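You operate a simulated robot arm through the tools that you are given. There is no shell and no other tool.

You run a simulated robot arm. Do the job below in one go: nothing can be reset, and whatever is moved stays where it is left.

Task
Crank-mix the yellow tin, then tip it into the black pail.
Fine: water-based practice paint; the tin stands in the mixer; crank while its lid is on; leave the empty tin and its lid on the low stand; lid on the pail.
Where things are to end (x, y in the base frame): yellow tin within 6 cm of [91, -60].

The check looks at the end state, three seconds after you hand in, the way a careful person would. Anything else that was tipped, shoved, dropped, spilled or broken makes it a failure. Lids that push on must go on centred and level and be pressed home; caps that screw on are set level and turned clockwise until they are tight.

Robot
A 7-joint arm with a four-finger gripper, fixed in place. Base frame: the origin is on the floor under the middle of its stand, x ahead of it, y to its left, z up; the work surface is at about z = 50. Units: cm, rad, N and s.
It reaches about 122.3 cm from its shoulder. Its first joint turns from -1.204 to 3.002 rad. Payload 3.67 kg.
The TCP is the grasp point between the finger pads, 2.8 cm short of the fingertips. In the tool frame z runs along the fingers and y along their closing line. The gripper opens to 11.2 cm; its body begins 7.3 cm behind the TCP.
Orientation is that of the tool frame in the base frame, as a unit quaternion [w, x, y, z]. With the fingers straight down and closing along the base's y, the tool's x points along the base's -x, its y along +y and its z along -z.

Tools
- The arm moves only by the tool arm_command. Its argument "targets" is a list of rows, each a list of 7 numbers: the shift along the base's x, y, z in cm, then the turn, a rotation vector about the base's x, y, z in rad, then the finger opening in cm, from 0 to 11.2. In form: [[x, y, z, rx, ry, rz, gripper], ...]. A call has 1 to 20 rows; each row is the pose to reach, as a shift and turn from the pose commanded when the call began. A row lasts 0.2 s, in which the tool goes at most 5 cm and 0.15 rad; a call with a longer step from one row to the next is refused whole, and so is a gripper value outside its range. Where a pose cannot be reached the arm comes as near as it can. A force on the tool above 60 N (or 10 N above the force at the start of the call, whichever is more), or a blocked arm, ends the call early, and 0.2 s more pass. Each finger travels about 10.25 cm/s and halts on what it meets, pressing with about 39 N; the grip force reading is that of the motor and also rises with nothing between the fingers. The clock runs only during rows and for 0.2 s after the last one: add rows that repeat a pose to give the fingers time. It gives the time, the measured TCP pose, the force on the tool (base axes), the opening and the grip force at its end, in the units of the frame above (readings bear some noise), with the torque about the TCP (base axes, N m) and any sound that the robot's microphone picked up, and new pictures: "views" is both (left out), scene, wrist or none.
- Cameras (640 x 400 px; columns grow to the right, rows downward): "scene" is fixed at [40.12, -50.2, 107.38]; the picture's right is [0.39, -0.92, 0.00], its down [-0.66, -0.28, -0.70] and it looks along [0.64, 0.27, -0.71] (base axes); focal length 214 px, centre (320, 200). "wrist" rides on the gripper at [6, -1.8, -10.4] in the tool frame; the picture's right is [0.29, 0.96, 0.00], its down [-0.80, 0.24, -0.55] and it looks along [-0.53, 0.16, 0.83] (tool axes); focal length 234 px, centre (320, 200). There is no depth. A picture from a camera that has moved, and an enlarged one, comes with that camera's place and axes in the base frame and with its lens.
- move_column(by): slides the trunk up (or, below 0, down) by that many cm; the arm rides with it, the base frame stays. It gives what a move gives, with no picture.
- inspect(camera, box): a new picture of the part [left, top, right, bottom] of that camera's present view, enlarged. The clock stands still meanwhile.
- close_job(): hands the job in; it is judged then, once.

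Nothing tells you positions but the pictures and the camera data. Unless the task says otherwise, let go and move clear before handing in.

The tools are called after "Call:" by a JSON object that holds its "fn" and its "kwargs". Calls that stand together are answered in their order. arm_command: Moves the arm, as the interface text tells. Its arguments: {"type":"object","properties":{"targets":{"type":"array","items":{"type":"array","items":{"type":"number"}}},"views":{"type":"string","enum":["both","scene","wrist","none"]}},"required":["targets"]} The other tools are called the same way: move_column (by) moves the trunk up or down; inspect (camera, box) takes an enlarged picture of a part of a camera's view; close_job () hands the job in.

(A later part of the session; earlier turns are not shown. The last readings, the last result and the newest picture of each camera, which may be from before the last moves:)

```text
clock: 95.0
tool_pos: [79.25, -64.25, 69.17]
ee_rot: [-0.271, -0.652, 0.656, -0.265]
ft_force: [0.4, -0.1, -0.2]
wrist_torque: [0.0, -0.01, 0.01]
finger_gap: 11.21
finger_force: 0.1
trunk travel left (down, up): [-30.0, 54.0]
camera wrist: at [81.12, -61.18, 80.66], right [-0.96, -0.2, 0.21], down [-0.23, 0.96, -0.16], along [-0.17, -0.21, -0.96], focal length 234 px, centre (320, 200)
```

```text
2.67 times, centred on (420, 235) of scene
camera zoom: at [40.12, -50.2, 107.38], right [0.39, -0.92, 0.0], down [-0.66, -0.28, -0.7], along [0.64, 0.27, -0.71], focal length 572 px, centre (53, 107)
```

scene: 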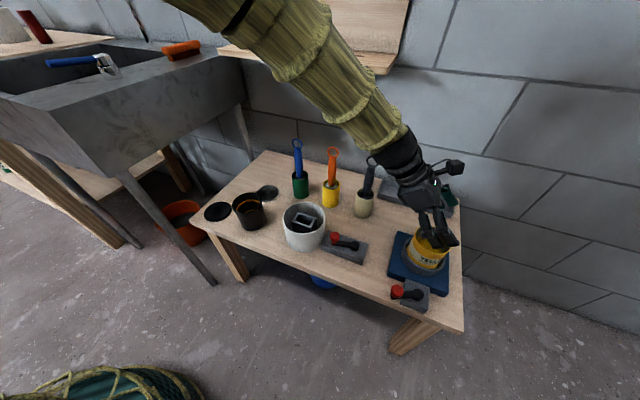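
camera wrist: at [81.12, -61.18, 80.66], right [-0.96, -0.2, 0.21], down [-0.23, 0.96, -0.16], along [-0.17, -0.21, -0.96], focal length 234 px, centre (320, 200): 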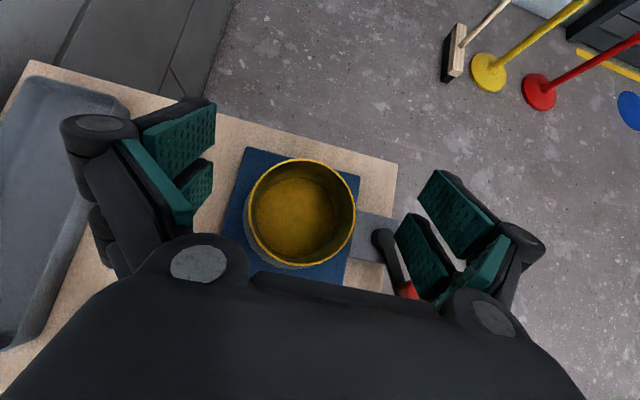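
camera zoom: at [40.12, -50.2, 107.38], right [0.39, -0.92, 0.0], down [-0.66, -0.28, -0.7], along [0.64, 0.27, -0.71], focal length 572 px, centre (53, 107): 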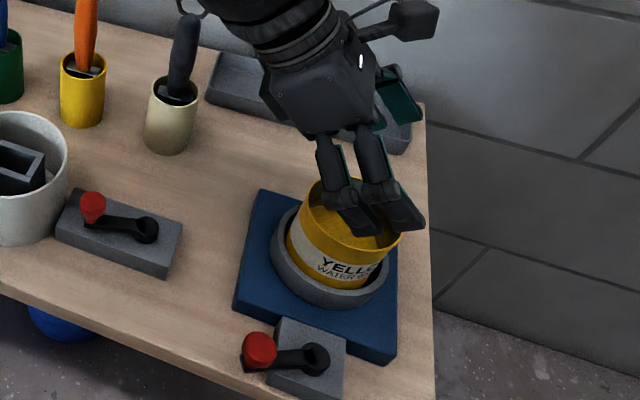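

Centring looks good (tin at about (79.1,-63.9)). I'll lower the open fingers around the tin to just above the ring.

Call:
{"fn": "arm_command", "kwargs": {"targets": [[-0.1, 0.3, -2.5, 0, 0, 0, 11.2], [-0.1, 0.3, -5, 0, 0, 0, 11.2], [-0.1, 0.3, -7.5, 0, 0, 0, 11.2], [-0.1, 0.3, -9.3, 0, 0, 0, 11.2], [-0.1, 0.3, -10.3, 0, 0, 0, 11.2], [-0.1, 0.3, -10.3, 0, 0, 0, 11.2]], "views": "both"}}

Call:
{"fn": "inspect", "kwargs": {"camera": "scene", "box": [370, 190, 480, 310]}}

Call:
{"fn": "inspect", "kwargs": {"camera": "wrist", "box": [160, 80, 480, 320]}}

```text
clock: 96.4
tool_pos: [79.12, -63.95, 58.85]
ee_rot: [-0.271, -0.652, 0.656, -0.266]
ft_force: [0.0, 0.7, -0.3]
wrist_torque: [-0.02, -0.04, -0.02]
finger_gap: 11.23
finger_force: 0.1
trunk travel left (down, up): [-30.0, 54.0]
camera wrist: at [80.92, -60.99, 70.46], right [-0.96, -0.2, 0.21], down [-0.23, 0.96, -0.16], along [-0.17, -0.21, -0.96], focal length 234 px, centre (320, 200)
```

scene: 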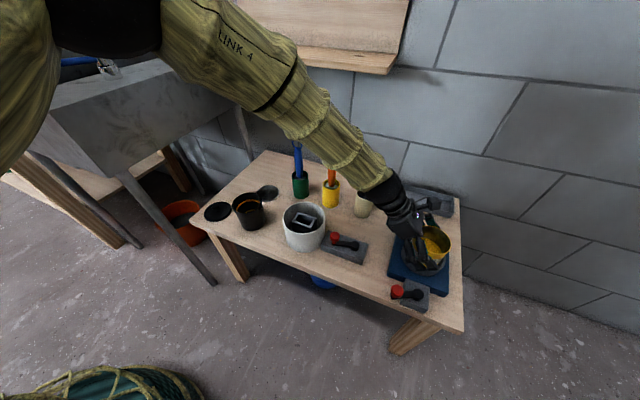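
wrist: 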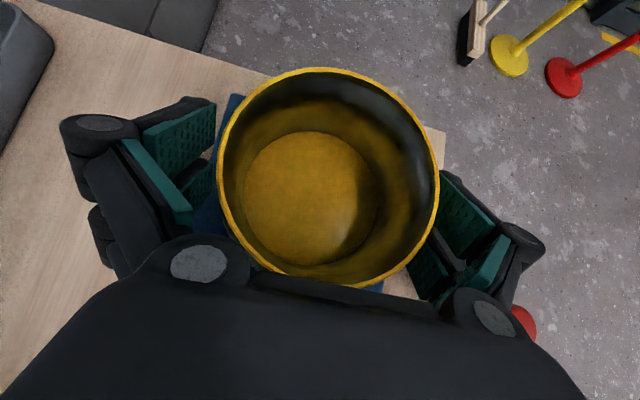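

```text
3.33 times, centred on (425, 250) of scene
camera zoom: at [40.12, -50.2, 107.38], right [0.39, -0.92, 0.0], down [-0.66, -0.28, -0.7], along [0.64, 0.27, -0.71], focal length 715 px, centre (-30, 33)
```

zoom: 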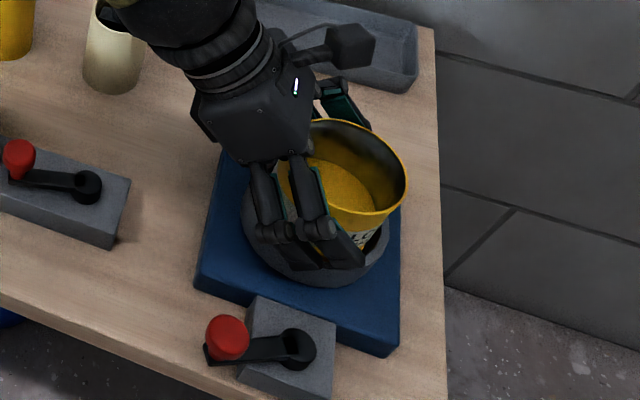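

```text
1.67 times, centred on (320, 200) of wrist
camera zoom: at [80.92, -60.99, 70.46], right [-0.96, -0.2, 0.21], down [-0.23, 0.96, -0.16], along [-0.17, -0.21, -0.96], focal length 390 px, centre (320, 200)
```

zoom: 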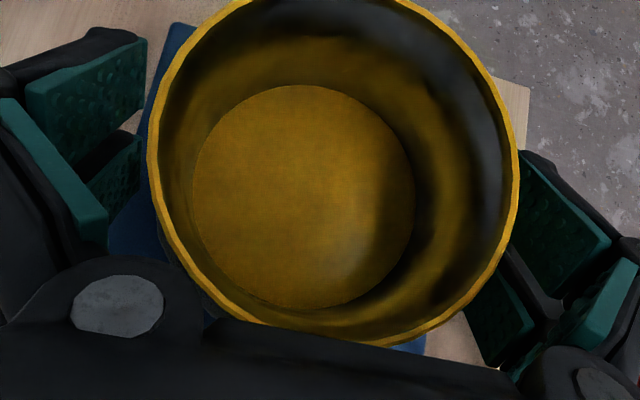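

The fingers straddle the tin with no contact. Closing now.

Call:
{"fn": "arm_command", "kwargs": {"targets": [[0, 0, 0, 0, 0, 0, 10], [0, 0, 0, 0, 0, 0, 9], [0, 0, 0, 0, 0, 0, 8.4], [0, 0, 0, 0, 0, 0, 7.5], [0, 0, 0, 0, 0, 0, 7], [0, 0, 0, 0, 0, 0, 7]], "views": "both"}}

Call:
{"fn": "inspect", "kwargs": {"camera": "scene", "box": [370, 190, 480, 310]}}

```text
clock: 97.8
tool_pos: [79.11, -63.69, 59.33]
ee_rot: [-0.271, -0.651, 0.656, -0.268]
ft_force: [15.3, 2.0, 33.0]
wrist_torque: [0.2, -0.97, 0.06]
finger_gap: 8.45
finger_force: 39.3
trunk travel left (down, up): [-30.0, 54.0]
camera wrist: at [80.96, -60.81, 70.93], right [-0.96, -0.2, 0.2], down [-0.23, 0.96, -0.17], along [-0.16, -0.21, -0.96], focal length 234 px, centre (320, 200)
```

scene: 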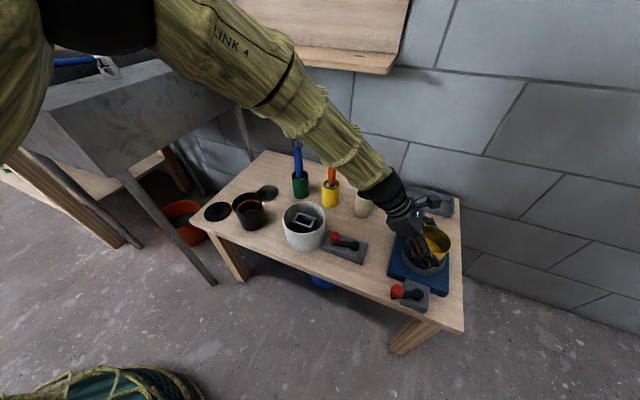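
wrist: 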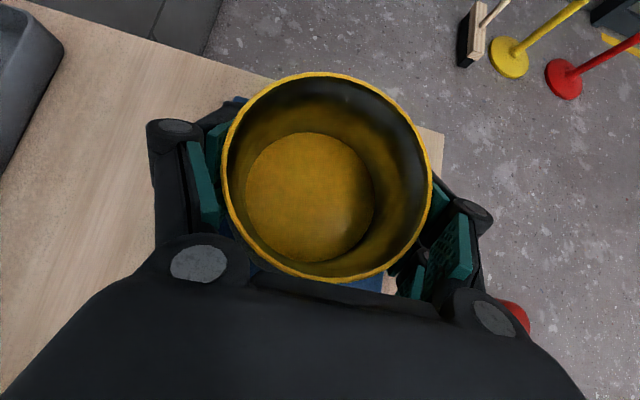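

```text
3.33 times, centred on (425, 250) of scene
camera zoom: at [40.12, -50.2, 107.38], right [0.39, -0.92, 0.0], down [-0.66, -0.28, -0.7], along [0.64, 0.27, -0.71], focal length 715 px, centre (-30, 33)
```

zoom: 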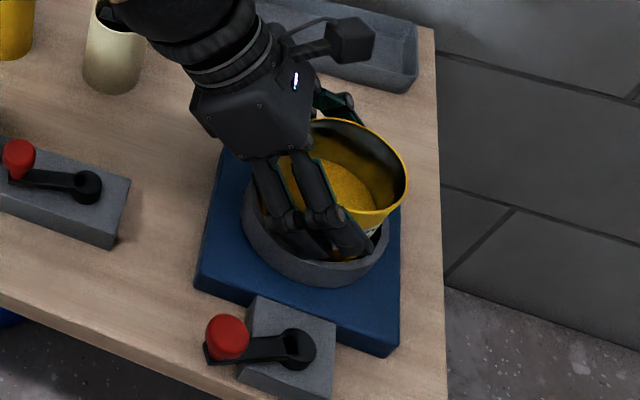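

The tin is gripped, but the fingertips are pressing on the ring (33 N upward). I'll open a little, rise 0.7 cm and re-grip cleanly.

Call:
{"fn": "arm_command", "kwargs": {"targets": [[0, 0, 0.2, 0, 0, 0, 8], [0, 0, 0.4, 0, 0, 0, 9], [0, 0, 0.5, 0, 0, 0, 10], [0, 0.05, 0.7, 0, 0, 0, 10.5], [0, 0.05, 0.8, 0, 0, 0, 10.5], [0, 0.05, 0.8, 0, 0, 0, 9], [0, 0.05, 0.8, 0, 0, 0, 8], [0, 0.05, 0.8, 0, 0, 0, 7], [0, 0.05, 0.8, 0, 0, 0, 7]], "views": "both"}}

Call:
{"fn": "inspect", "kwargs": {"camera": "scene", "box": [370, 190, 480, 310]}}

```text
clock: 99.8
tool_pos: [78.96, -63.93, 59.65]
ee_rot: [-0.271, -0.652, 0.657, -0.264]
ft_force: [0.3, 1.5, 0.4]
wrist_torque: [0.14, -0.21, 0.01]
finger_gap: 8.22
finger_force: 38.6
trunk travel left (down, up): [-30.0, 54.0]
camera wrist: at [80.85, -60.87, 71.24], right [-0.96, -0.2, 0.21], down [-0.23, 0.96, -0.16], along [-0.17, -0.21, -0.96], focal length 234 px, centre (320, 200)
```

scene: 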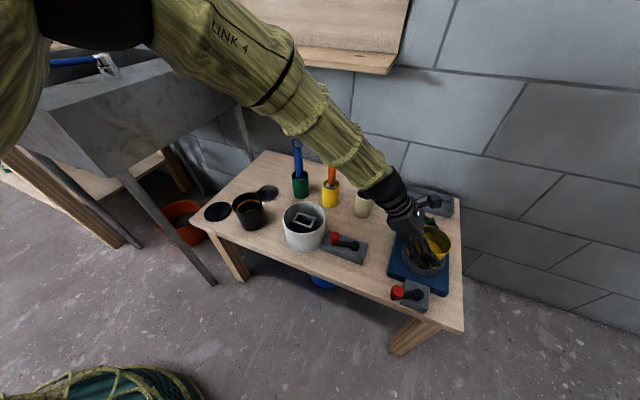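
wrist: 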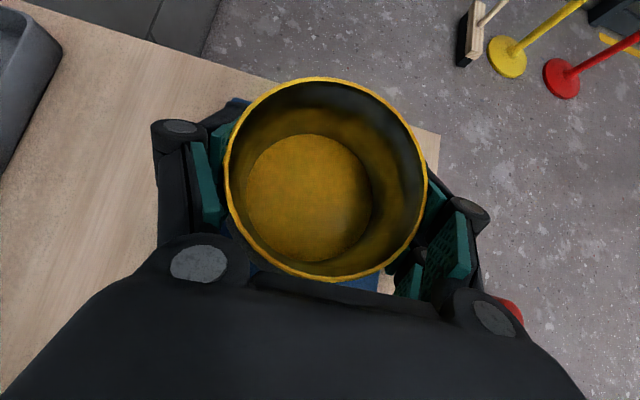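

```text
3.33 times, centred on (425, 250) of scene
camera zoom: at [40.12, -50.2, 107.38], right [0.39, -0.92, 0.0], down [-0.66, -0.28, -0.7], along [0.64, 0.27, -0.71], focal length 715 px, centre (-30, 33)
```

zoom: 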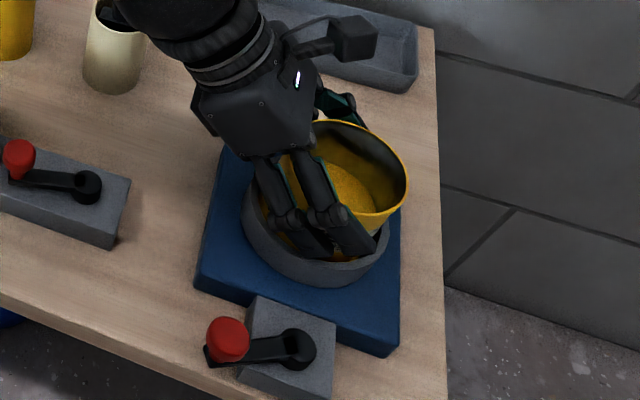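

Clean grip now (gap 8.22, no net force). I'll lift slowly straight up a few centimetres and check the tin stays level.

Call:
{"fn": "arm_command", "kwargs": {"targets": [[0, 0, 0.3, 0, 0, 0, 7], [0, 0, 0.8, 0, 0, 0, 7], [0, 0, 1.5, 0, 0, 0, 7], [0, 0, 2.3, 0, 0, 0, 7], [0, 0, 3.2, 0, 0, 0, 7], [0, 0, 4, 0, 0, 0, 7], [0, 0, 4.5, 0, 0, 0, 7]], "views": "both"}}

Call:
{"fn": "inspect", "kwargs": {"camera": "scene", "box": [370, 190, 480, 310]}}

```text
clock: 101.4
tool_pos: [79.07, -64.01, 64.2]
ee_rot: [-0.271, -0.653, 0.656, -0.265]
ft_force: [-0.7, 0.0, -5.0]
wrist_torque: [0.04, -0.03, -0.03]
finger_gap: 8.22
finger_force: 38.4
trunk travel left (down, up): [-30.0, 54.0]
camera wrist: at [80.93, -61.05, 75.7], right [-0.96, -0.2, 0.21], down [-0.23, 0.96, -0.16], along [-0.17, -0.21, -0.96], focal length 234 px, centre (320, 200)
```

scene: 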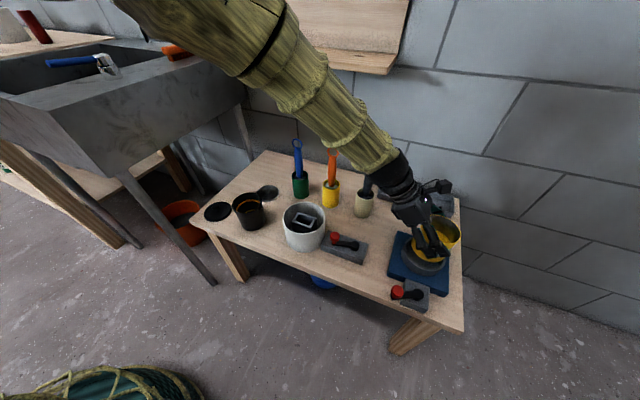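
wrist: 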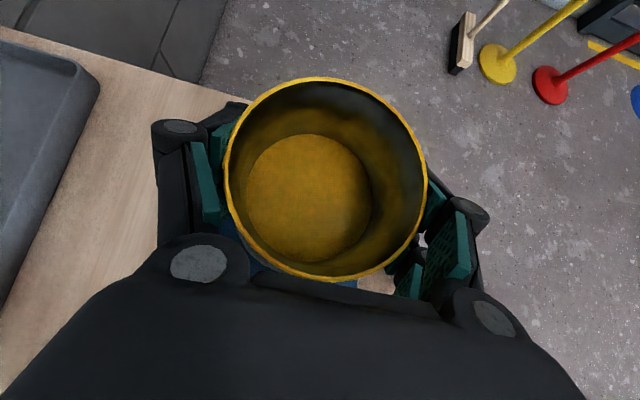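

```text
3.33 times, centred on (425, 250) of scene
camera zoom: at [40.12, -50.2, 107.38], right [0.39, -0.92, 0.0], down [-0.66, -0.28, -0.7], along [0.64, 0.27, -0.71], focal length 715 px, centre (-30, 33)
```

zoom: 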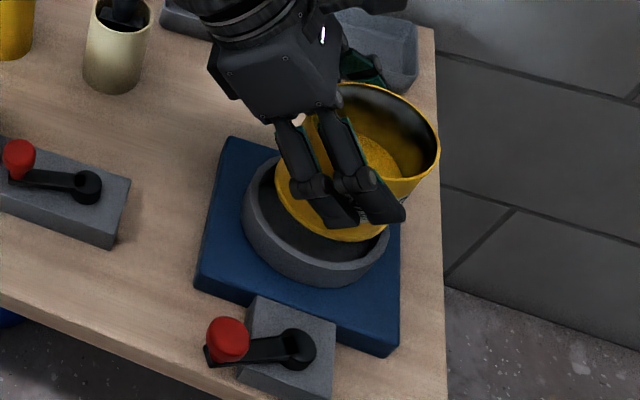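

The tin lifted level and weighs about 5 N with its paint. I'll raise it smoothly and carry it at height toward the pail, stopping at about y=-25 well clear of the sink.

Call:
{"fn": "arm_command", "kwargs": {"targets": [[0, 0, 1.2, 0, 0, 0, 7], [0, 0, 3.5, 0, 0, 0, 7], [0, 0, 7, 0, 0, 0, 7], [0, 0, 11, 0, 0, 0, 7], [0, 0, 14.5, 0, 0, 0, 7], [-0.21, 1.5, 16, 0, 0, 0, 7], [-0.57, 4, 16.5, 0, 0, 0, 7], [-1.03, 7.3, 16.5, 0, 0, 0, 7], [-1.53, 10.8, 16.5, 0, 0, 0, 7], [-2.03, 14.3, 16.5, 0, 0, 0, 7], [-2.52, 17.8, 16.5, 0, 0, 0, 7], [-3.02, 21.3, 16.5, 0, 0, 0, 7], [-3.52, 24.8, 16.5, 0, 0, 0, 7], [-4.01, 28.3, 16.5, 0, 0, 0, 7], [-4.51, 31.8, 16.5, 0, 0, 0, 7], [-4.93, 34.8, 16.5, 0, 0, 0, 7], [-5.29, 37.3, 16.5, 0, 0, 0, 7], [-5.5, 38.8, 16.5, 0, 0, 0, 7], [-5.5, 38.8, 16.5, 0, 0, 0, 7]], "views": "both"}}

Call:
{"fn": "inspect", "kwargs": {"camera": "scene", "box": [190, 80, 390, 260]}}

```text
clock: 105.6
tool_pos: [72.99, -28.27, 79.45]
ee_rot: [-0.257, -0.646, 0.682, -0.227]
ft_force: [-0.3, 0.4, -4.9]
wrist_torque: [0.01, 0.0, 0.03]
finger_gap: 8.2
finger_force: 39.5
trunk travel left (down, up): [-30.0, 54.0]
stopped in row 19: the arm was blocked; the commanded pose is now the measured one
camera wrist: at [75.19, -26.32, 91.22], right [-0.97, -0.16, 0.21], down [-0.18, 0.98, -0.08], along [-0.19, -0.12, -0.97], focal length 234 px, centre (320, 200)
```

scene: 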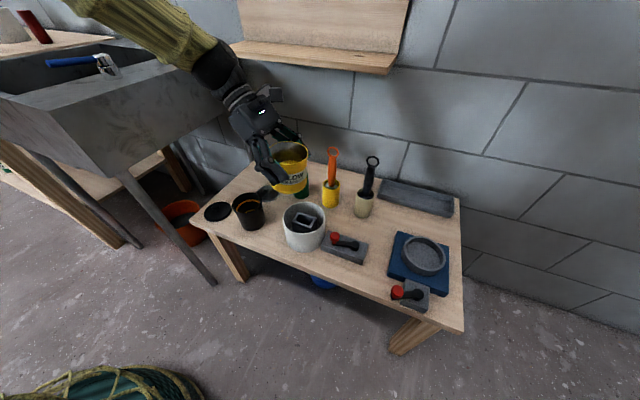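
wrist: 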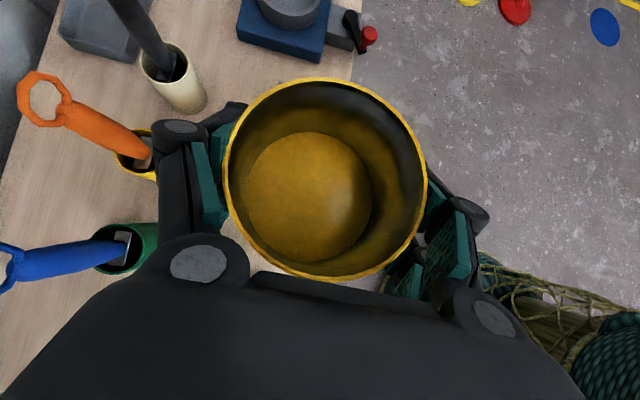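

```text
2.22 times, centred on (290, 170) of scene
camera zoom: at [40.12, -50.2, 107.38], right [0.39, -0.92, 0.0], down [-0.66, -0.28, -0.7], along [0.64, 0.27, -0.71], focal length 477 px, centre (387, 267)
```

zoom: 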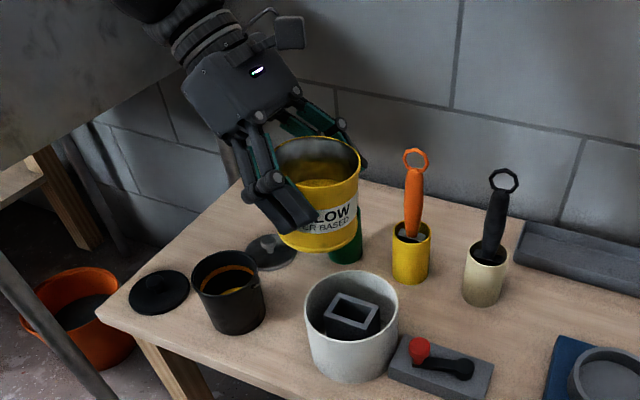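

The arm reports being blocked, most likely the forearm leaning over the sink with the hand tilted that way; the tin is still upright and held. I'll back off and bring the hand toward vertical (tin gently tilted about 35°, safe at this fill) before continuing.

Call:
{"fn": "arm_command", "kwargs": {"targets": [[0, -1, 0.5, 0, 0, 0.01, 7], [0.1, -2.5, 1, 0.03, 0, 0.02, 7], [0.2, -4, 1.5, 0.08, 0, 0.03, 7], [0.3, -5.5, 2, 0.15, 0, 0.04, 7], [0.4, -6.5, 2.5, 0.22, 0, 0.05, 7], [0.5, -7, 3, 0.29, 0, 0.06, 7], [0.5, -7, 3, 0.36, 0, 0.06, 7], [0.5, -7, 3, 0.42, 0, 0.06, 7], [0.5, -7, 3, 0.46, 0, 0.06, 7], [0.5, -7, 3, 0.48, 0, 0.06, 7], [0.5, -7, 3, 0.48, 0, 0.06, 7]], "views": "both"}}

Call:
{"fn": "inspect", "kwargs": {"camera": "scene", "box": [190, 60, 390, 240]}}

```text
clock: 108.0
tool_pos: [73.5, -35.0, 82.65]
ee_rot: [0.09, 0.709, -0.696, 0.067]
ft_force: [-0.2, 0.4, -5.0]
wrist_torque: [-0.06, 0.01, 0.02]
finger_gap: 8.22
finger_force: 39.4
trunk travel left (down, up): [-30.0, 54.0]
camera wrist: at [75.68, -38.57, 93.95], right [-0.95, -0.29, 0.1], down [-0.24, 0.9, 0.37], along [-0.2, 0.33, -0.92], focal length 234 px, centre (320, 200)
```

scene: 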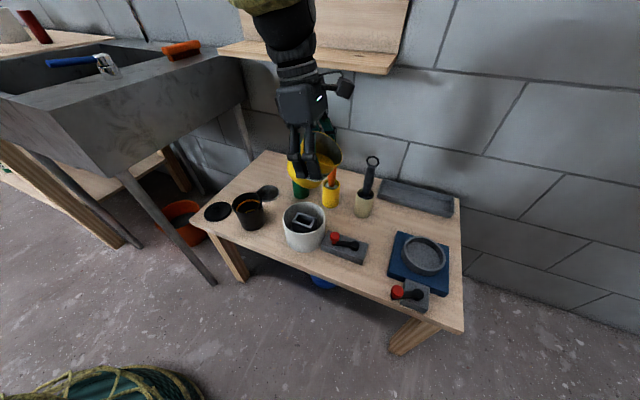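
wrist: 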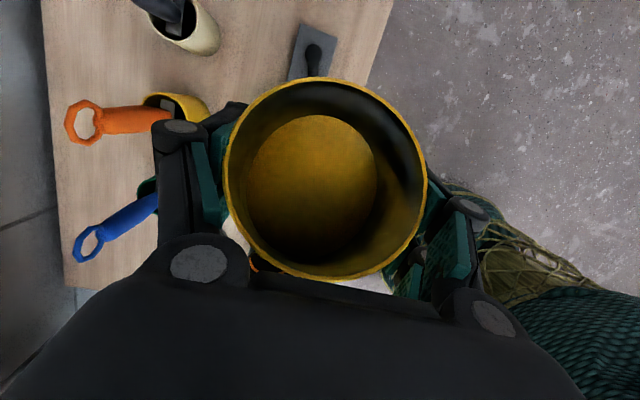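

```text
2.22 times, centred on (290, 150) of scene
camera zoom: at [40.12, -50.2, 107.38], right [0.39, -0.92, 0.0], down [-0.66, -0.28, -0.7], along [0.64, 0.27, -0.71], focal length 477 px, centre (387, 311)
```

zoom: 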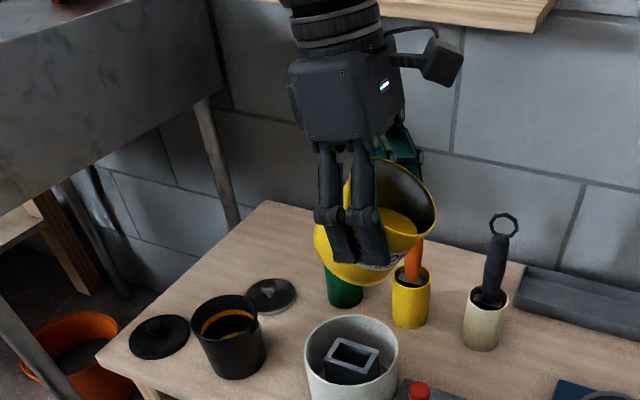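

The tin is now tilted about 32° with paint safely inside and weight unchanged. I'll move gently toward the pail, staying high.

Call:
{"fn": "arm_command", "kwargs": {"targets": [[0, 1, 0, 0.01, 0, 0, 7], [0, 3, 0, 0.02, 0, 0, 7], [-0.1, 5.5, 0, 0.03, 0, 0, 7], [-0.1, 8, -0.5, 0.04, 0, 0, 7], [-0.2, 10.5, -1, 0.05, 0, 0, 7], [-0.2, 13, -1.5, 0.06, 0, 0, 7], [-0.3, 15.5, -2, 0.07, 0, 0, 7], [-0.3, 18, -2.5, 0.08, 0, 0, 7], [-0.4, 20.5, -3, 0.09, 0, 0, 7], [-0.4, 22.5, -3.5, 0.1, 0, 0, 7], [-0.5, 24, -4, 0.11, 0, 0, 7], [-0.5, 24.5, -4, 0.12, 0, 0, 7], [-0.5, 24.5, -4, 0.12, 0, 0, 7]], "views": "both"}}

Call:
{"fn": "inspect", "kwargs": {"camera": "scene", "box": [170, 60, 350, 250]}}

```text
clock: 110.8
tool_pos: [73.09, -10.42, 78.56]
ee_rot: [0.047, 0.713, -0.699, 0.026]
ft_force: [0.4, -0.1, -4.5]
wrist_torque: [-0.03, -0.01, 0.0]
finger_gap: 8.18
finger_force: 38.7
trunk travel left (down, up): [-30.0, 54.0]
camera wrist: at [75.31, -15.29, 89.5], right [-0.95, -0.3, 0.06], down [-0.24, 0.85, 0.48], along [-0.2, 0.44, -0.88], focal length 234 px, centre (320, 200)
```

scene: 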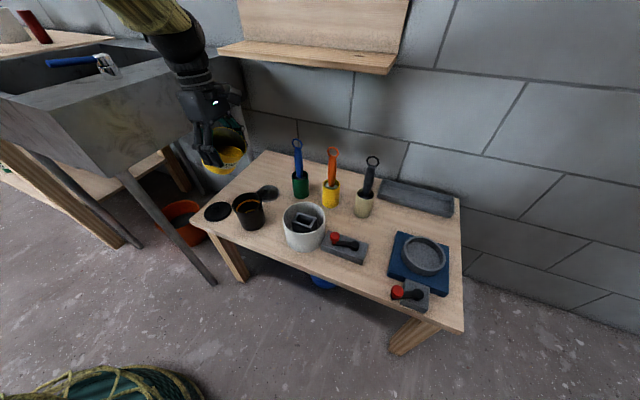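
wrist: 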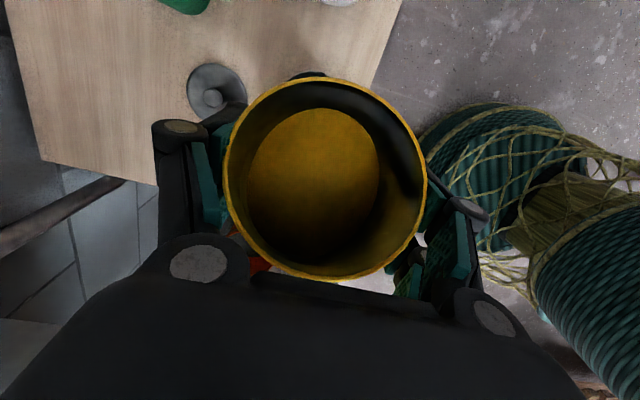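

```text
2.11 times, centred on (260, 155) of scene
camera zoom: at [40.12, -50.2, 107.38], right [0.39, -0.92, 0.0], down [-0.66, -0.28, -0.7], along [0.64, 0.27, -0.71], focal length 452 px, centre (446, 295)
```

zoom: 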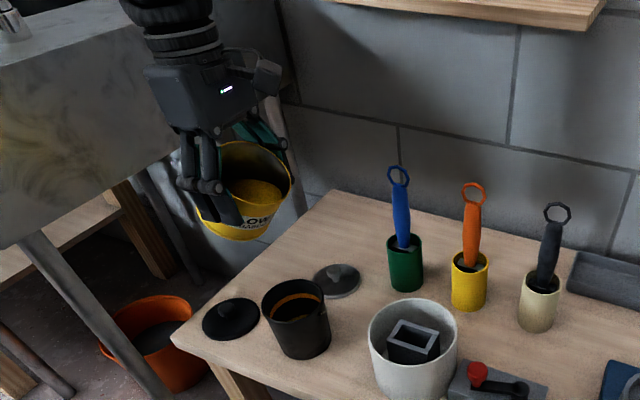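

Tin at about 39° tilt, steady above and beside the pail. Next I'll lower to pouring height with the lip over the pail's centre, still below the spill angle.

Call:
{"fn": "arm_command", "kwargs": {"targets": [[0, 0.8, -1.5, 0.01, 0, 0, 7], [0, 1.8, -3.5, 0.03, 0, 0, 7], [0, 2.8, -5.5, 0.05, 0, 0, 7], [0, 3.8, -7.5, 0.07, 0, 0, 7], [-0.05, 4.6, -9.5, 0.09, 0, 0, 7], [-0.05, 5.0, -11, 0.1, 0, 0, 7], [-0.05, 5.0, -11, 0.1, 0, 0, 7]], "views": "both"}}

Call:
{"fn": "inspect", "kwargs": {"camera": "scene", "box": [180, 100, 320, 250]}}

```text
clock: 112.4
tool_pos: [73.01, -5.54, 67.63]
ee_rot: [0.012, 0.715, -0.699, -0.009]
ft_force: [-0.2, -0.7, -4.4]
wrist_torque: [-0.06, 0.02, -0.01]
finger_gap: 8.18
finger_force: 39.3
trunk travel left (down, up): [-30.0, 54.0]
camera wrist: at [75.24, -11.49, 77.95], right [-0.95, -0.31, 0.03], down [-0.24, 0.79, 0.56], along [-0.2, 0.52, -0.83], focal length 234 px, centre (320, 200)
```

scene: 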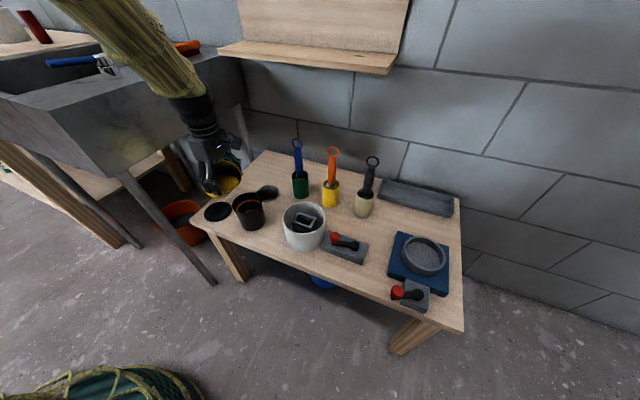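
wrist: 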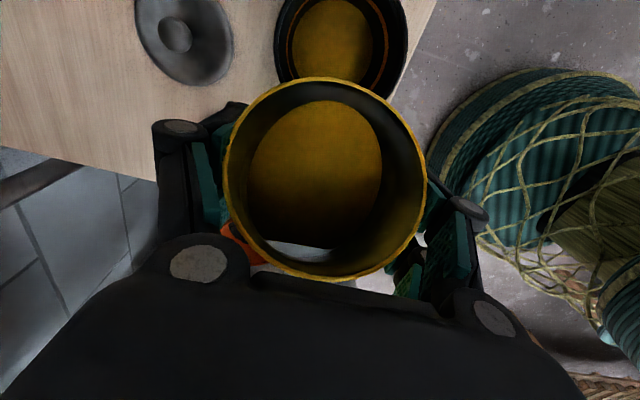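

```text
2.67 times, centred on (250, 175) of scene
camera zoom: at [40.12, -50.2, 107.38], right [0.39, -0.92, 0.0], down [-0.66, -0.28, -0.7], along [0.64, 0.27, -0.71], focal length 572 px, centre (507, 267)
```

zoom: 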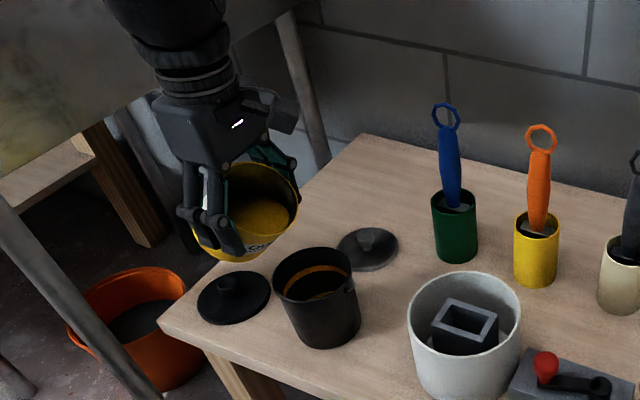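

The pail's mouth is right below the tin's lip in the wrist view. I'll tilt slowly to about 60° and see whether paint begins to flow.

Call:
{"fn": "arm_command", "kwargs": {"targets": [[0, 0, -0.6, 0.02, 0, 0, 7], [0, -0.05, -1.2, 0.05, 0, 0, 7], [0, -0.05, -1.5, 0.087, 0, 0, 7], [0, -0.12, -1.43, 0.13, 0, 0, 7], [0, -0.2, -1.37, 0.175, 0, 0, 7], [0, -0.3, -1.32, 0.22, 0, 0, 7], [0, -0.38, -1.27, 0.262, 0, 0, 7], [0, -0.38, -1.27, 0.262, 0, 0, 7]], "views": "both"}}

Call:
{"fn": "inspect", "kwargs": {"camera": "scene", "box": [190, 130, 310, 250]}}

```text
clock: 114.2
tool_pos: [73.02, -5.84, 66.27]
ee_rot: [-0.081, 0.71, -0.692, -0.1]
ft_force: [0.4, 0.2, -4.8]
wrist_torque: [-0.11, 0.0, 0.0]
finger_gap: 8.17
finger_force: 39.7
trunk travel left (down, up): [-30.0, 54.0]
camera wrist: at [75.24, -14.29, 74.72], right [-0.95, -0.31, -0.05], down [-0.24, 0.62, 0.74], along [-0.2, 0.72, -0.67], focal length 234 px, centre (320, 200)
```

scene: 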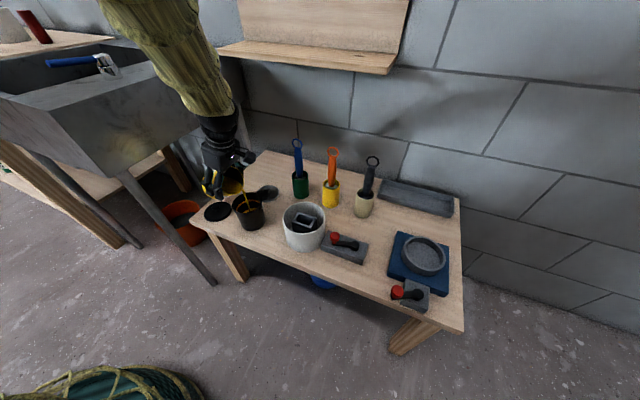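
wrist: 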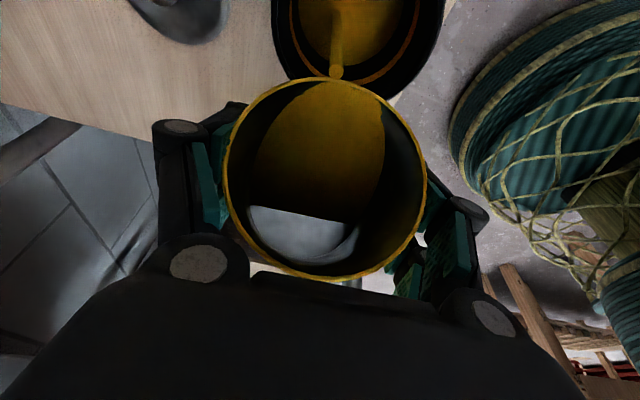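

```text
3.33 times, centred on (250, 190) of scene
camera zoom: at [40.12, -50.2, 107.38], right [0.39, -0.92, 0.0], down [-0.66, -0.28, -0.7], along [0.64, 0.27, -0.71], focal length 715 px, centre (553, 233)
```

zoom: 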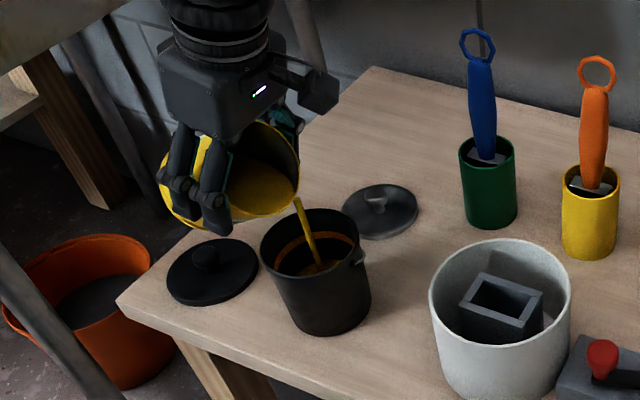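

Paint is streaming cleanly from the lip into the middle of the pail. I'll continue tilting slowly.

Call:
{"fn": "arm_command", "kwargs": {"targets": [[0, 0, 0, 0, 0, 0, 7], [0, 0, 0, 0, 0, 0, 7], [0, -0.08, 0.03, 0.03, 0, 0, 7], [0, -0.14, 0.05, 0.06, 0, 0, 7], [0, -0.21, 0.08, 0.087, 0, 0, 7], [0, -0.21, 0.08, 0.087, 0, 0, 7], [0, -0.29, 0.1, 0.115, 0, 0, 7], [0, -0.38, 0.12, 0.145, 0, 0, 7], [0, -0.46, 0.14, 0.175, 0, 0, 7], [0, -0.46, 0.14, 0.175, 0, 0, 7], [0, -0.46, 0.14, 0.175, 0, 0, 7]], "views": "both"}}

Call:
{"fn": "inspect", "kwargs": {"camera": "scene", "box": [190, 130, 310, 250]}}

```text
clock: 116.6
tool_pos: [72.86, -6.33, 66.5]
ee_rot: [-0.142, 0.7, -0.681, -0.16]
ft_force: [-0.3, 0.2, -3.6]
wrist_torque: [-0.1, -0.01, -0.02]
finger_gap: 8.17
finger_force: 39.1
trunk travel left (down, up): [-30.0, 54.0]
camera wrist: at [75.14, -16.13, 73.33], right [-0.95, -0.29, -0.1], down [-0.24, 0.48, 0.84], along [-0.2, 0.83, -0.53], focal length 234 px, centre (320, 200)
```

scene: 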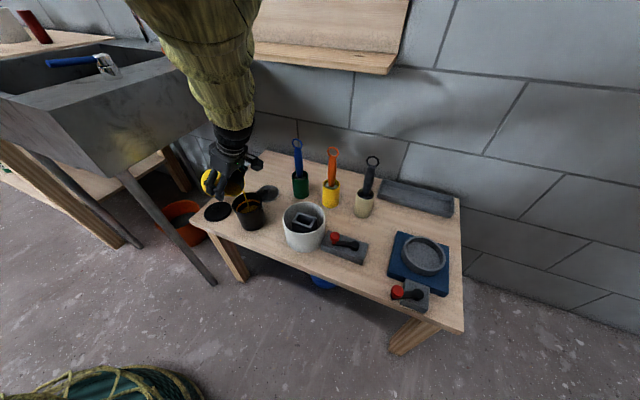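
wrist: 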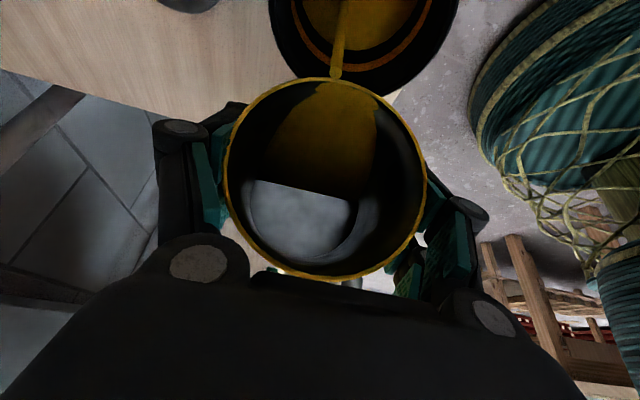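

```text
3.33 times, centred on (250, 190) of scene
camera zoom: at [40.12, -50.2, 107.38], right [0.39, -0.92, 0.0], down [-0.66, -0.28, -0.7], along [0.64, 0.27, -0.71], focal length 715 px, centre (553, 233)
```

zoom: 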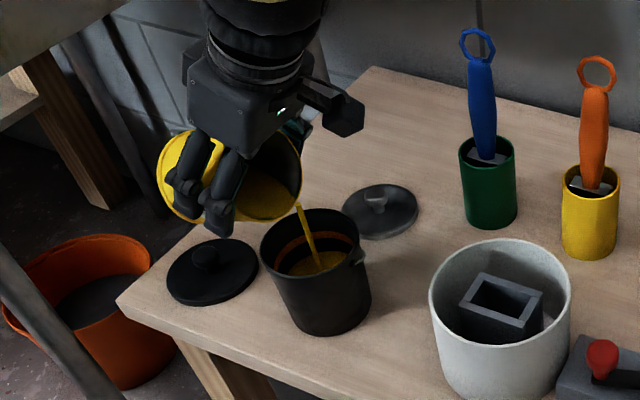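

Flow is steady; the tin now weighs about 3.6 N. Continuing to 90°.

Call:
{"fn": "arm_command", "kwargs": {"targets": [[0, 0, 0, 0, 0, 0, 7], [0, -0.14, 0.02, 0.044, 0, 0, 7], [0, -0.28, 0.05, 0.087, 0, 0, 7], [0, -0.28, 0.05, 0.087, 0, 0, 7], [0, -0.28, 0.05, 0.087, 0, 0, 7], [0, -0.43, 0.1, 0.131, 0, 0, 7], [0, -0.58, 0.16, 0.175, 0, 0, 7], [0, -0.58, 0.16, 0.175, 0, 0, 7], [0, -0.58, 0.16, 0.175, 0, 0, 7], [0, -0.75, 0.2, 0.218, 0, 0, 7], [0, -0.91, 0.24, 0.262, 0, 0, 7], [0, -0.91, 0.24, 0.262, 0, 0, 7], [0, -1.09, 0.27, 0.305, 0, 0, 7], [0, -1.27, 0.3, 0.349, 0, 0, 7], [0, -1.27, 0.3, 0.349, 0, 0, 7], [0, -1.27, 0.3, 0.349, 0, 0, 7]], "views": "both"}}

Call:
{"fn": "inspect", "kwargs": {"camera": "scene", "box": [190, 130, 310, 250]}}

Call:
{"fn": "inspect", "kwargs": {"camera": "wrist", "box": [200, 0, 480, 300]}}

```text
clock: 120.0
tool_pos: [73.02, -7.57, 66.85]
ee_rot: [-0.263, 0.664, -0.644, -0.275]
ft_force: [0.9, -0.8, -4.2]
wrist_torque: [-0.1, 0.02, 0.01]
finger_gap: 8.15
finger_force: 38.8
trunk travel left (down, up): [-30.0, 54.0]
camera wrist: at [75.18, -19.2, 69.87], right [-0.95, -0.24, -0.2], down [-0.24, 0.17, 0.96], along [-0.2, 0.96, -0.22], focal length 234 px, centre (320, 200)
```

scene: 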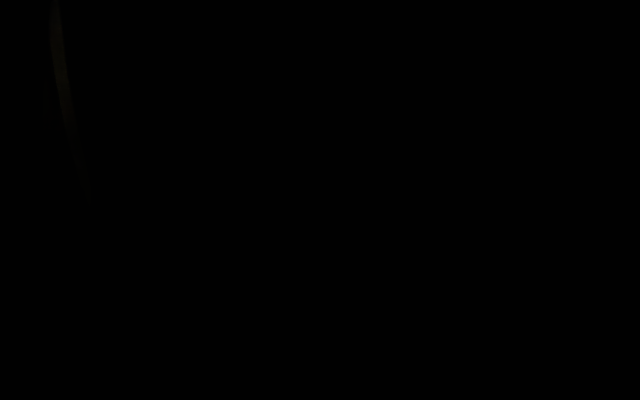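
wrist: 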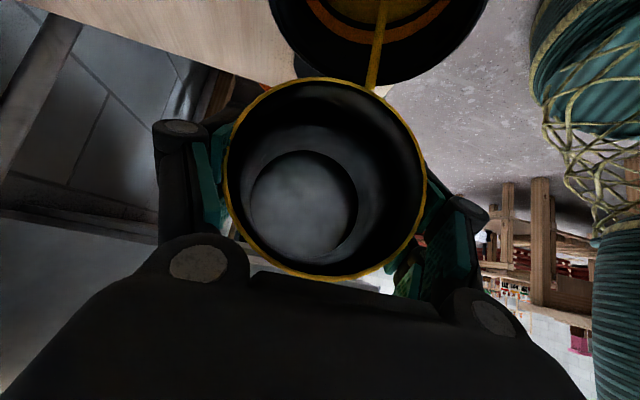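

```text
3.33 times, centred on (250, 190) of scene
camera zoom: at [40.12, -50.2, 107.38], right [0.39, -0.92, 0.0], down [-0.66, -0.28, -0.7], along [0.64, 0.27, -0.71], focal length 715 px, centre (553, 233)
```

zoom: 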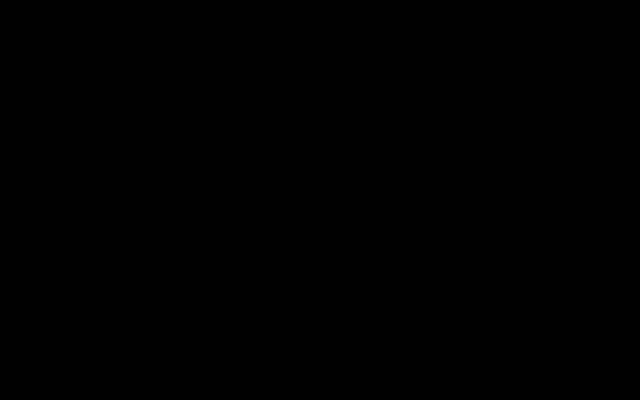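

```text
1.33 times, centred on (340, 150) of wrist
camera zoom: at [75.18, -19.2, 69.87], right [-0.95, -0.24, -0.2], down [-0.24, 0.17, 0.96], along [-0.2, 0.96, -0.22], focal length 312 px, centre (293, 267)
```

zoom: 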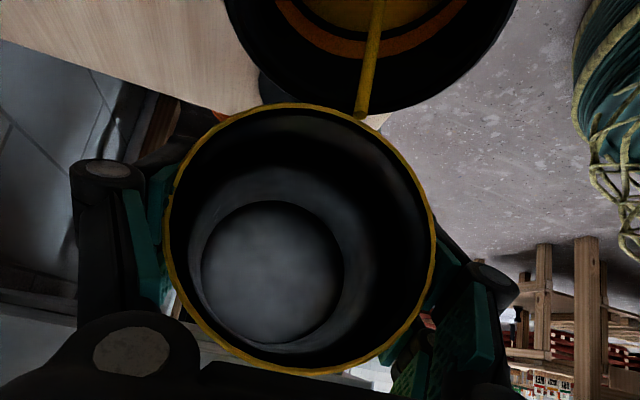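

The tin is nearly empty with a thin stream still landing in the pail. I'll tilt on past horizontal to drain the rest.

Call:
{"fn": "arm_command", "kwargs": {"targets": [[0, 0, 0, 0, 0, 0, 7], [0, -0.19, 0.01, 0.044, 0, 0, 7], [0, -0.38, 0.02, 0.087, 0, 0, 7], [0, -0.58, 0.1, 0.131, 0, 0, 7], [0, -0.77, 0.2, 0.175, 0, 0, 7], [0, -0.77, 0.2, 0.175, 0, 0, 7], [0, -0.97, 0.28, 0.218, 0, 0, 7], [0, -1.18, 0.37, 0.262, 0, 0, 7], [0, -1.39, 0.44, 0.305, 0, 0, 7], [0, -1.6, 0.5, 0.349, 0, 0, 7], [0, -1.6, 0.5, 0.349, 0, 0, 7], [0, -1.82, 0.54, 0.393, 0, 0, 7], [0, -2.04, 0.57, 0.436, 0, 0, 7], [0, -2.25, 0.58, 0.48, 0, 0, 7], [0, -2.47, 0.6, 0.524, 0, 0, 7], [0, -2.47, 0.6, 0.524, 0, 0, 7], [0, -2.47, 0.6, 0.524, 0, 0, 7], [0, -2.47, 0.6, 0.524, 0, 0, 7]], "views": "both"}}

Call:
{"fn": "inspect", "kwargs": {"camera": "wrist", "box": [200, 0, 480, 300]}}

```text
clock: 123.8
tool_pos: [72.85, -9.99, 67.21]
ee_rot: [-0.425, 0.575, -0.549, -0.433]
ft_force: [-0.1, 0.1, -4.0]
wrist_torque: [-0.1, 0.04, 0.0]
finger_gap: 8.17
finger_force: 38.5
trunk travel left (down, up): [-30.0, 54.0]
camera wrist: at [75.2, -21.65, 64.21], right [-0.95, -0.11, -0.29], down [-0.24, -0.33, 0.91], along [-0.19, 0.94, 0.29], focal length 234 px, centre (320, 200)
```

scene: 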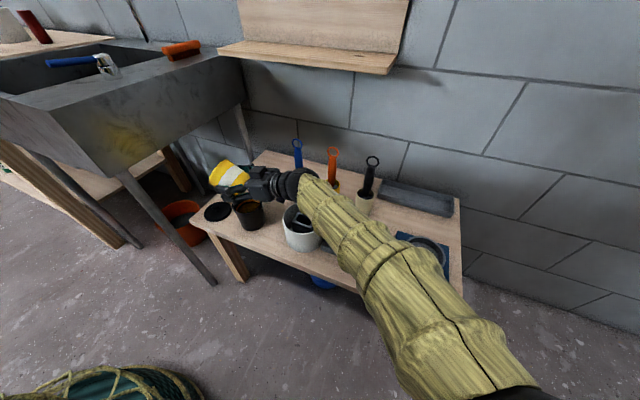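
wrist: 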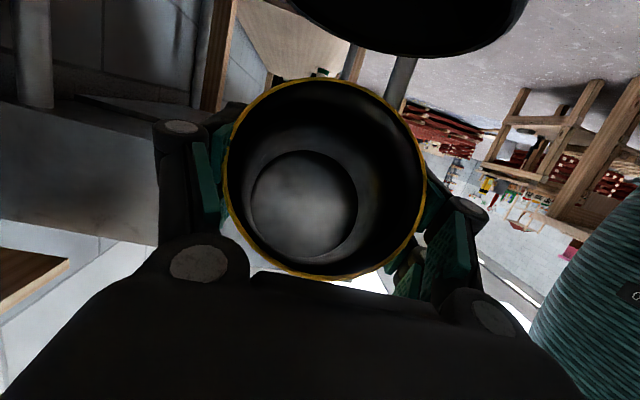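

```text
1.33 times, centred on (340, 150) of wrist
camera zoom: at [75.2, -21.65, 64.21], right [-0.95, -0.11, -0.29], down [-0.24, -0.33, 0.91], along [-0.19, 0.94, 0.29], focal length 312 px, centre (293, 267)
```

zoom: 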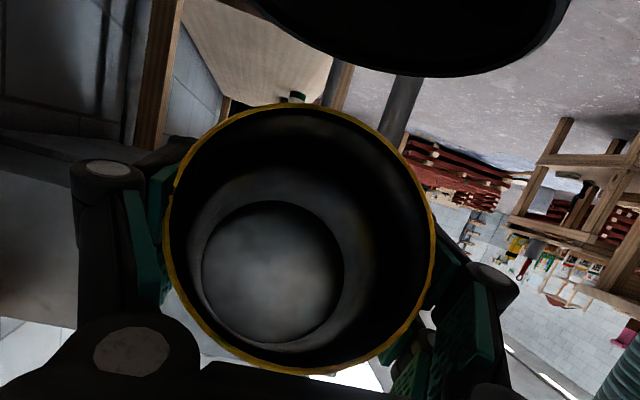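

The tin looks empty with no stream left. I'll hold it slightly further tipped for two seconds to let the last drops go.

Call:
{"fn": "arm_command", "kwargs": {"targets": [[0, -0.3, 0.05, 0.05, 0, 0, 7], [0, -0.6, 0.05, 0.1, 0, 0, 7], [0, -0.8, 0.05, 0.14, 0, 0, 7], [0, -0.8, 0.05, 0.14, 0, 0, 7], [0, -0.8, 0.05, 0.14, 0, 0, 7], [0, -0.8, 0.05, 0.14, 0, 0, 7], [0, -0.8, 0.05, 0.14, 0, 0, 7], [0, -0.8, 0.05, 0.14, 0, 0, 7], [0, -0.8, 0.05, 0.14, 0, 0, 7], [0, -0.8, 0.05, 0.14, 0, 0, 7]], "views": "both"}}

Call:
{"fn": "inspect", "kwargs": {"camera": "scene", "box": [190, 130, 310, 250]}}

```text
clock: 126.0
tool_pos: [72.96, -10.95, 67.49]
ee_rot: [-0.465, 0.542, -0.518, -0.471]
ft_force: [0.2, 1.2, -5.7]
wrist_torque: [-0.09, -0.02, -0.01]
finger_gap: 8.13
finger_force: 38.7
trunk travel left (down, up): [-30.0, 54.0]
camera wrist: at [75.19, -21.95, 62.79], right [-0.95, -0.07, -0.3], down [-0.24, -0.46, 0.86], along [-0.19, 0.89, 0.42], focal length 234 px, centre (320, 200)
```

scene: 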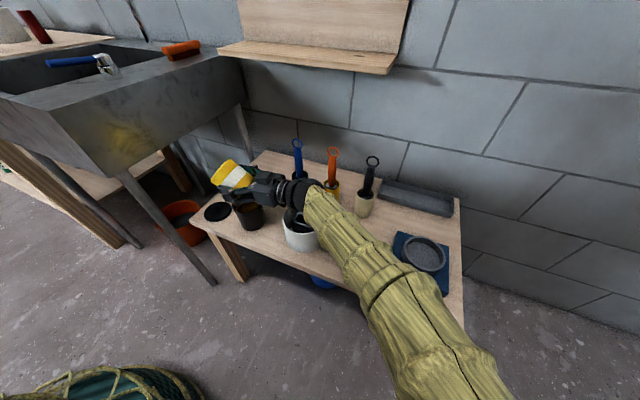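
wrist: 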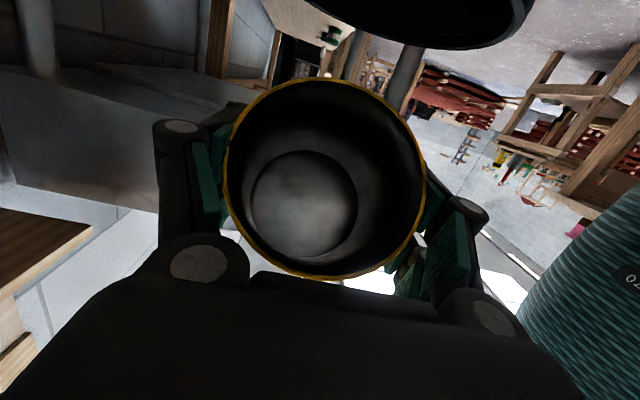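

```text
3.33 times, centred on (250, 190) of scene
camera zoom: at [40.12, -50.2, 107.38], right [0.39, -0.92, 0.0], down [-0.66, -0.28, -0.7], along [0.64, 0.27, -0.71], focal length 715 px, centre (553, 233)
```

zoom: 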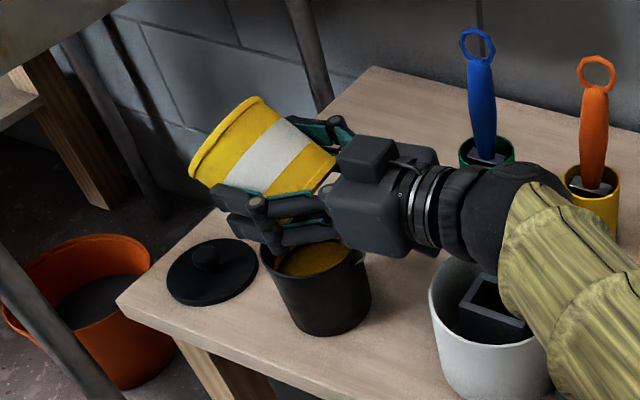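

Empty, and the pail is filled without any spill. Now I'll reverse the tilt while rising away from the pail.

Call:
{"fn": "arm_command", "kwargs": {"targets": [[0, 0.3, 0.6, -0.1, 0, 0, 7], [0, 0.8, 1.4, -0.23, 0, 0, 7], [0, 1.3, 2.2, -0.36, 0, 0, 7], [0, 1.8, 3, -0.49, 0, 0, 7], [0, 2.3, 3.8, -0.62, 0, 0, 7], [0, 2.7, 4.8, -0.75, 0, 0, 7], [0, 2.9, 5.8, -0.88, 0, 0, 7], [0, 2.9, 7, -1.01, 0, 0, 7], [0, 2.5, 8.5, -1.14, 0, 0, 7], [0, 1.5, 10, -1.27, 0, 0, 7], [0, 0, 12, -1.39, 0, 0, 7], [0, -2, 14, -1.45, 0, 0, 7], [0, -2, 14, -1.45, 0, 0, 7]], "views": "both"}}

Call:
{"fn": "inspect", "kwargs": {"camera": "scene", "box": [190, 150, 310, 250]}}

```text
clock: 128.8
tool_pos: [73.06, -12.78, 81.42]
ee_rot: [0.013, 0.714, -0.699, -0.009]
ft_force: [0.0, 0.1, -4.2]
wrist_torque: [-0.06, -0.02, 0.03]
finger_gap: 8.15
finger_force: 38.6
trunk travel left (down, up): [-30.0, 54.0]
camera wrist: at [75.27, -18.69, 91.77], right [-0.95, -0.31, 0.03], down [-0.24, 0.8, 0.56], along [-0.2, 0.52, -0.83], focal length 234 px, centre (320, 200)
```

scene: 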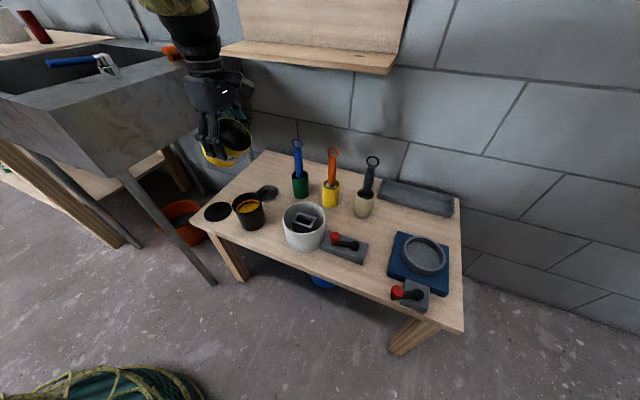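
wrist: 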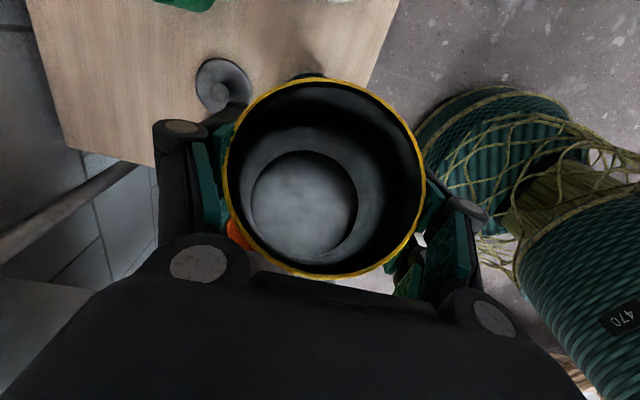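

```text
4.00 times, centred on (250, 200) of scene
camera zoom: at [40.12, -50.2, 107.38], right [0.39, -0.92, 0.0], down [-0.66, -0.28, -0.7], along [0.64, 0.27, -0.71], focal length 858 px, centre (600, 200)
```

zoom: 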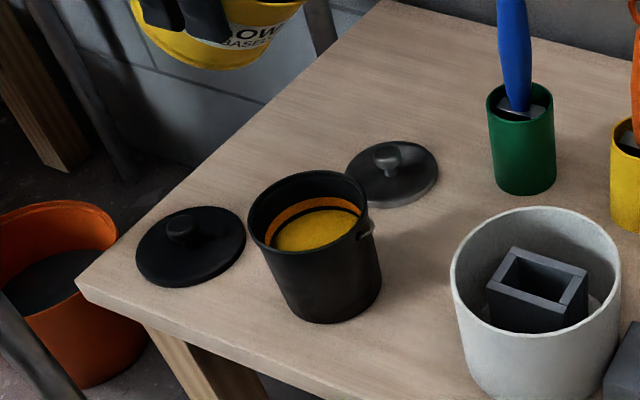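

The pail's paint sits just under its orange line, and the table is clean. I'll carry the empty tin back toward the right while turning the hand a further 90° so it ends up on the robot's side of the tin.

Call:
{"fn": "arm_command", "kwargs": {"targets": [[0.2, -1.5, 0.5, 0, 0, 0.1, 7], [0.5, -4, 1, 0, 0, 0.24, 7], [0.9, -7, 1.5, 0, 0, 0.38, 7], [1.3, -10, 2, 0, 0, 0.52, 7], [1.7, -13, 2.5, 0, 0, 0.66, 7], [2.1, -16, 3, 0, 0, 0.8, 7], [2.5, -19, 3.5, 0, 0, 0.94, 7], [2.9, -22, 4, 0, 0, 1.08, 7], [3.3, -25, 4, 0, 0, 1.22, 7], [3.7, -28, 4, 0, 0, 1.36, 7], [4, -30, 4, 0, 0, 1.48, 7], [4, -31, 4, 0, 0, 1.571, 7], [4, -31, 4, 0, 0, 1.571, 7]], "views": "both"}}

```text
clock: 131.6
tool_pos: [76.93, -43.94, 85.22]
ee_rot: [0.014, 1.0, 0.011, 0.002]
ft_force: [0.0, 0.5, -4.1]
wrist_torque: [-0.02, -0.08, -0.02]
finger_gap: 8.14
finger_force: 38.8
trunk travel left (down, up): [-30.0, 54.0]
camera wrist: at [82.88, -41.76, 95.62], right [0.31, -0.95, 0.03], down [-0.79, -0.24, 0.56], along [-0.52, -0.19, -0.83], focal length 234 px, centre (320, 200)
```

scene: 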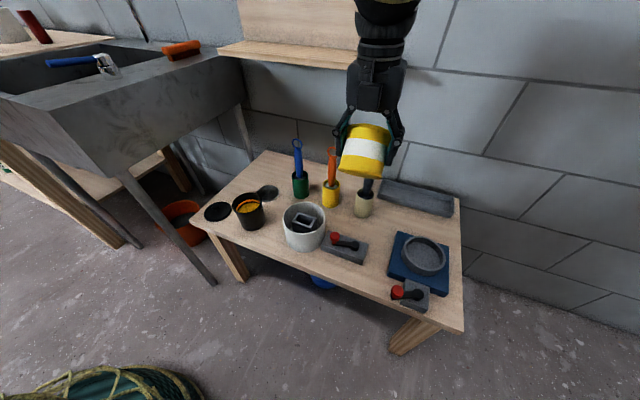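
wrist: 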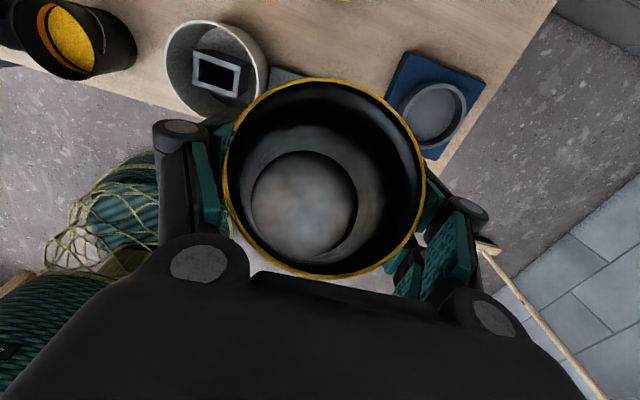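

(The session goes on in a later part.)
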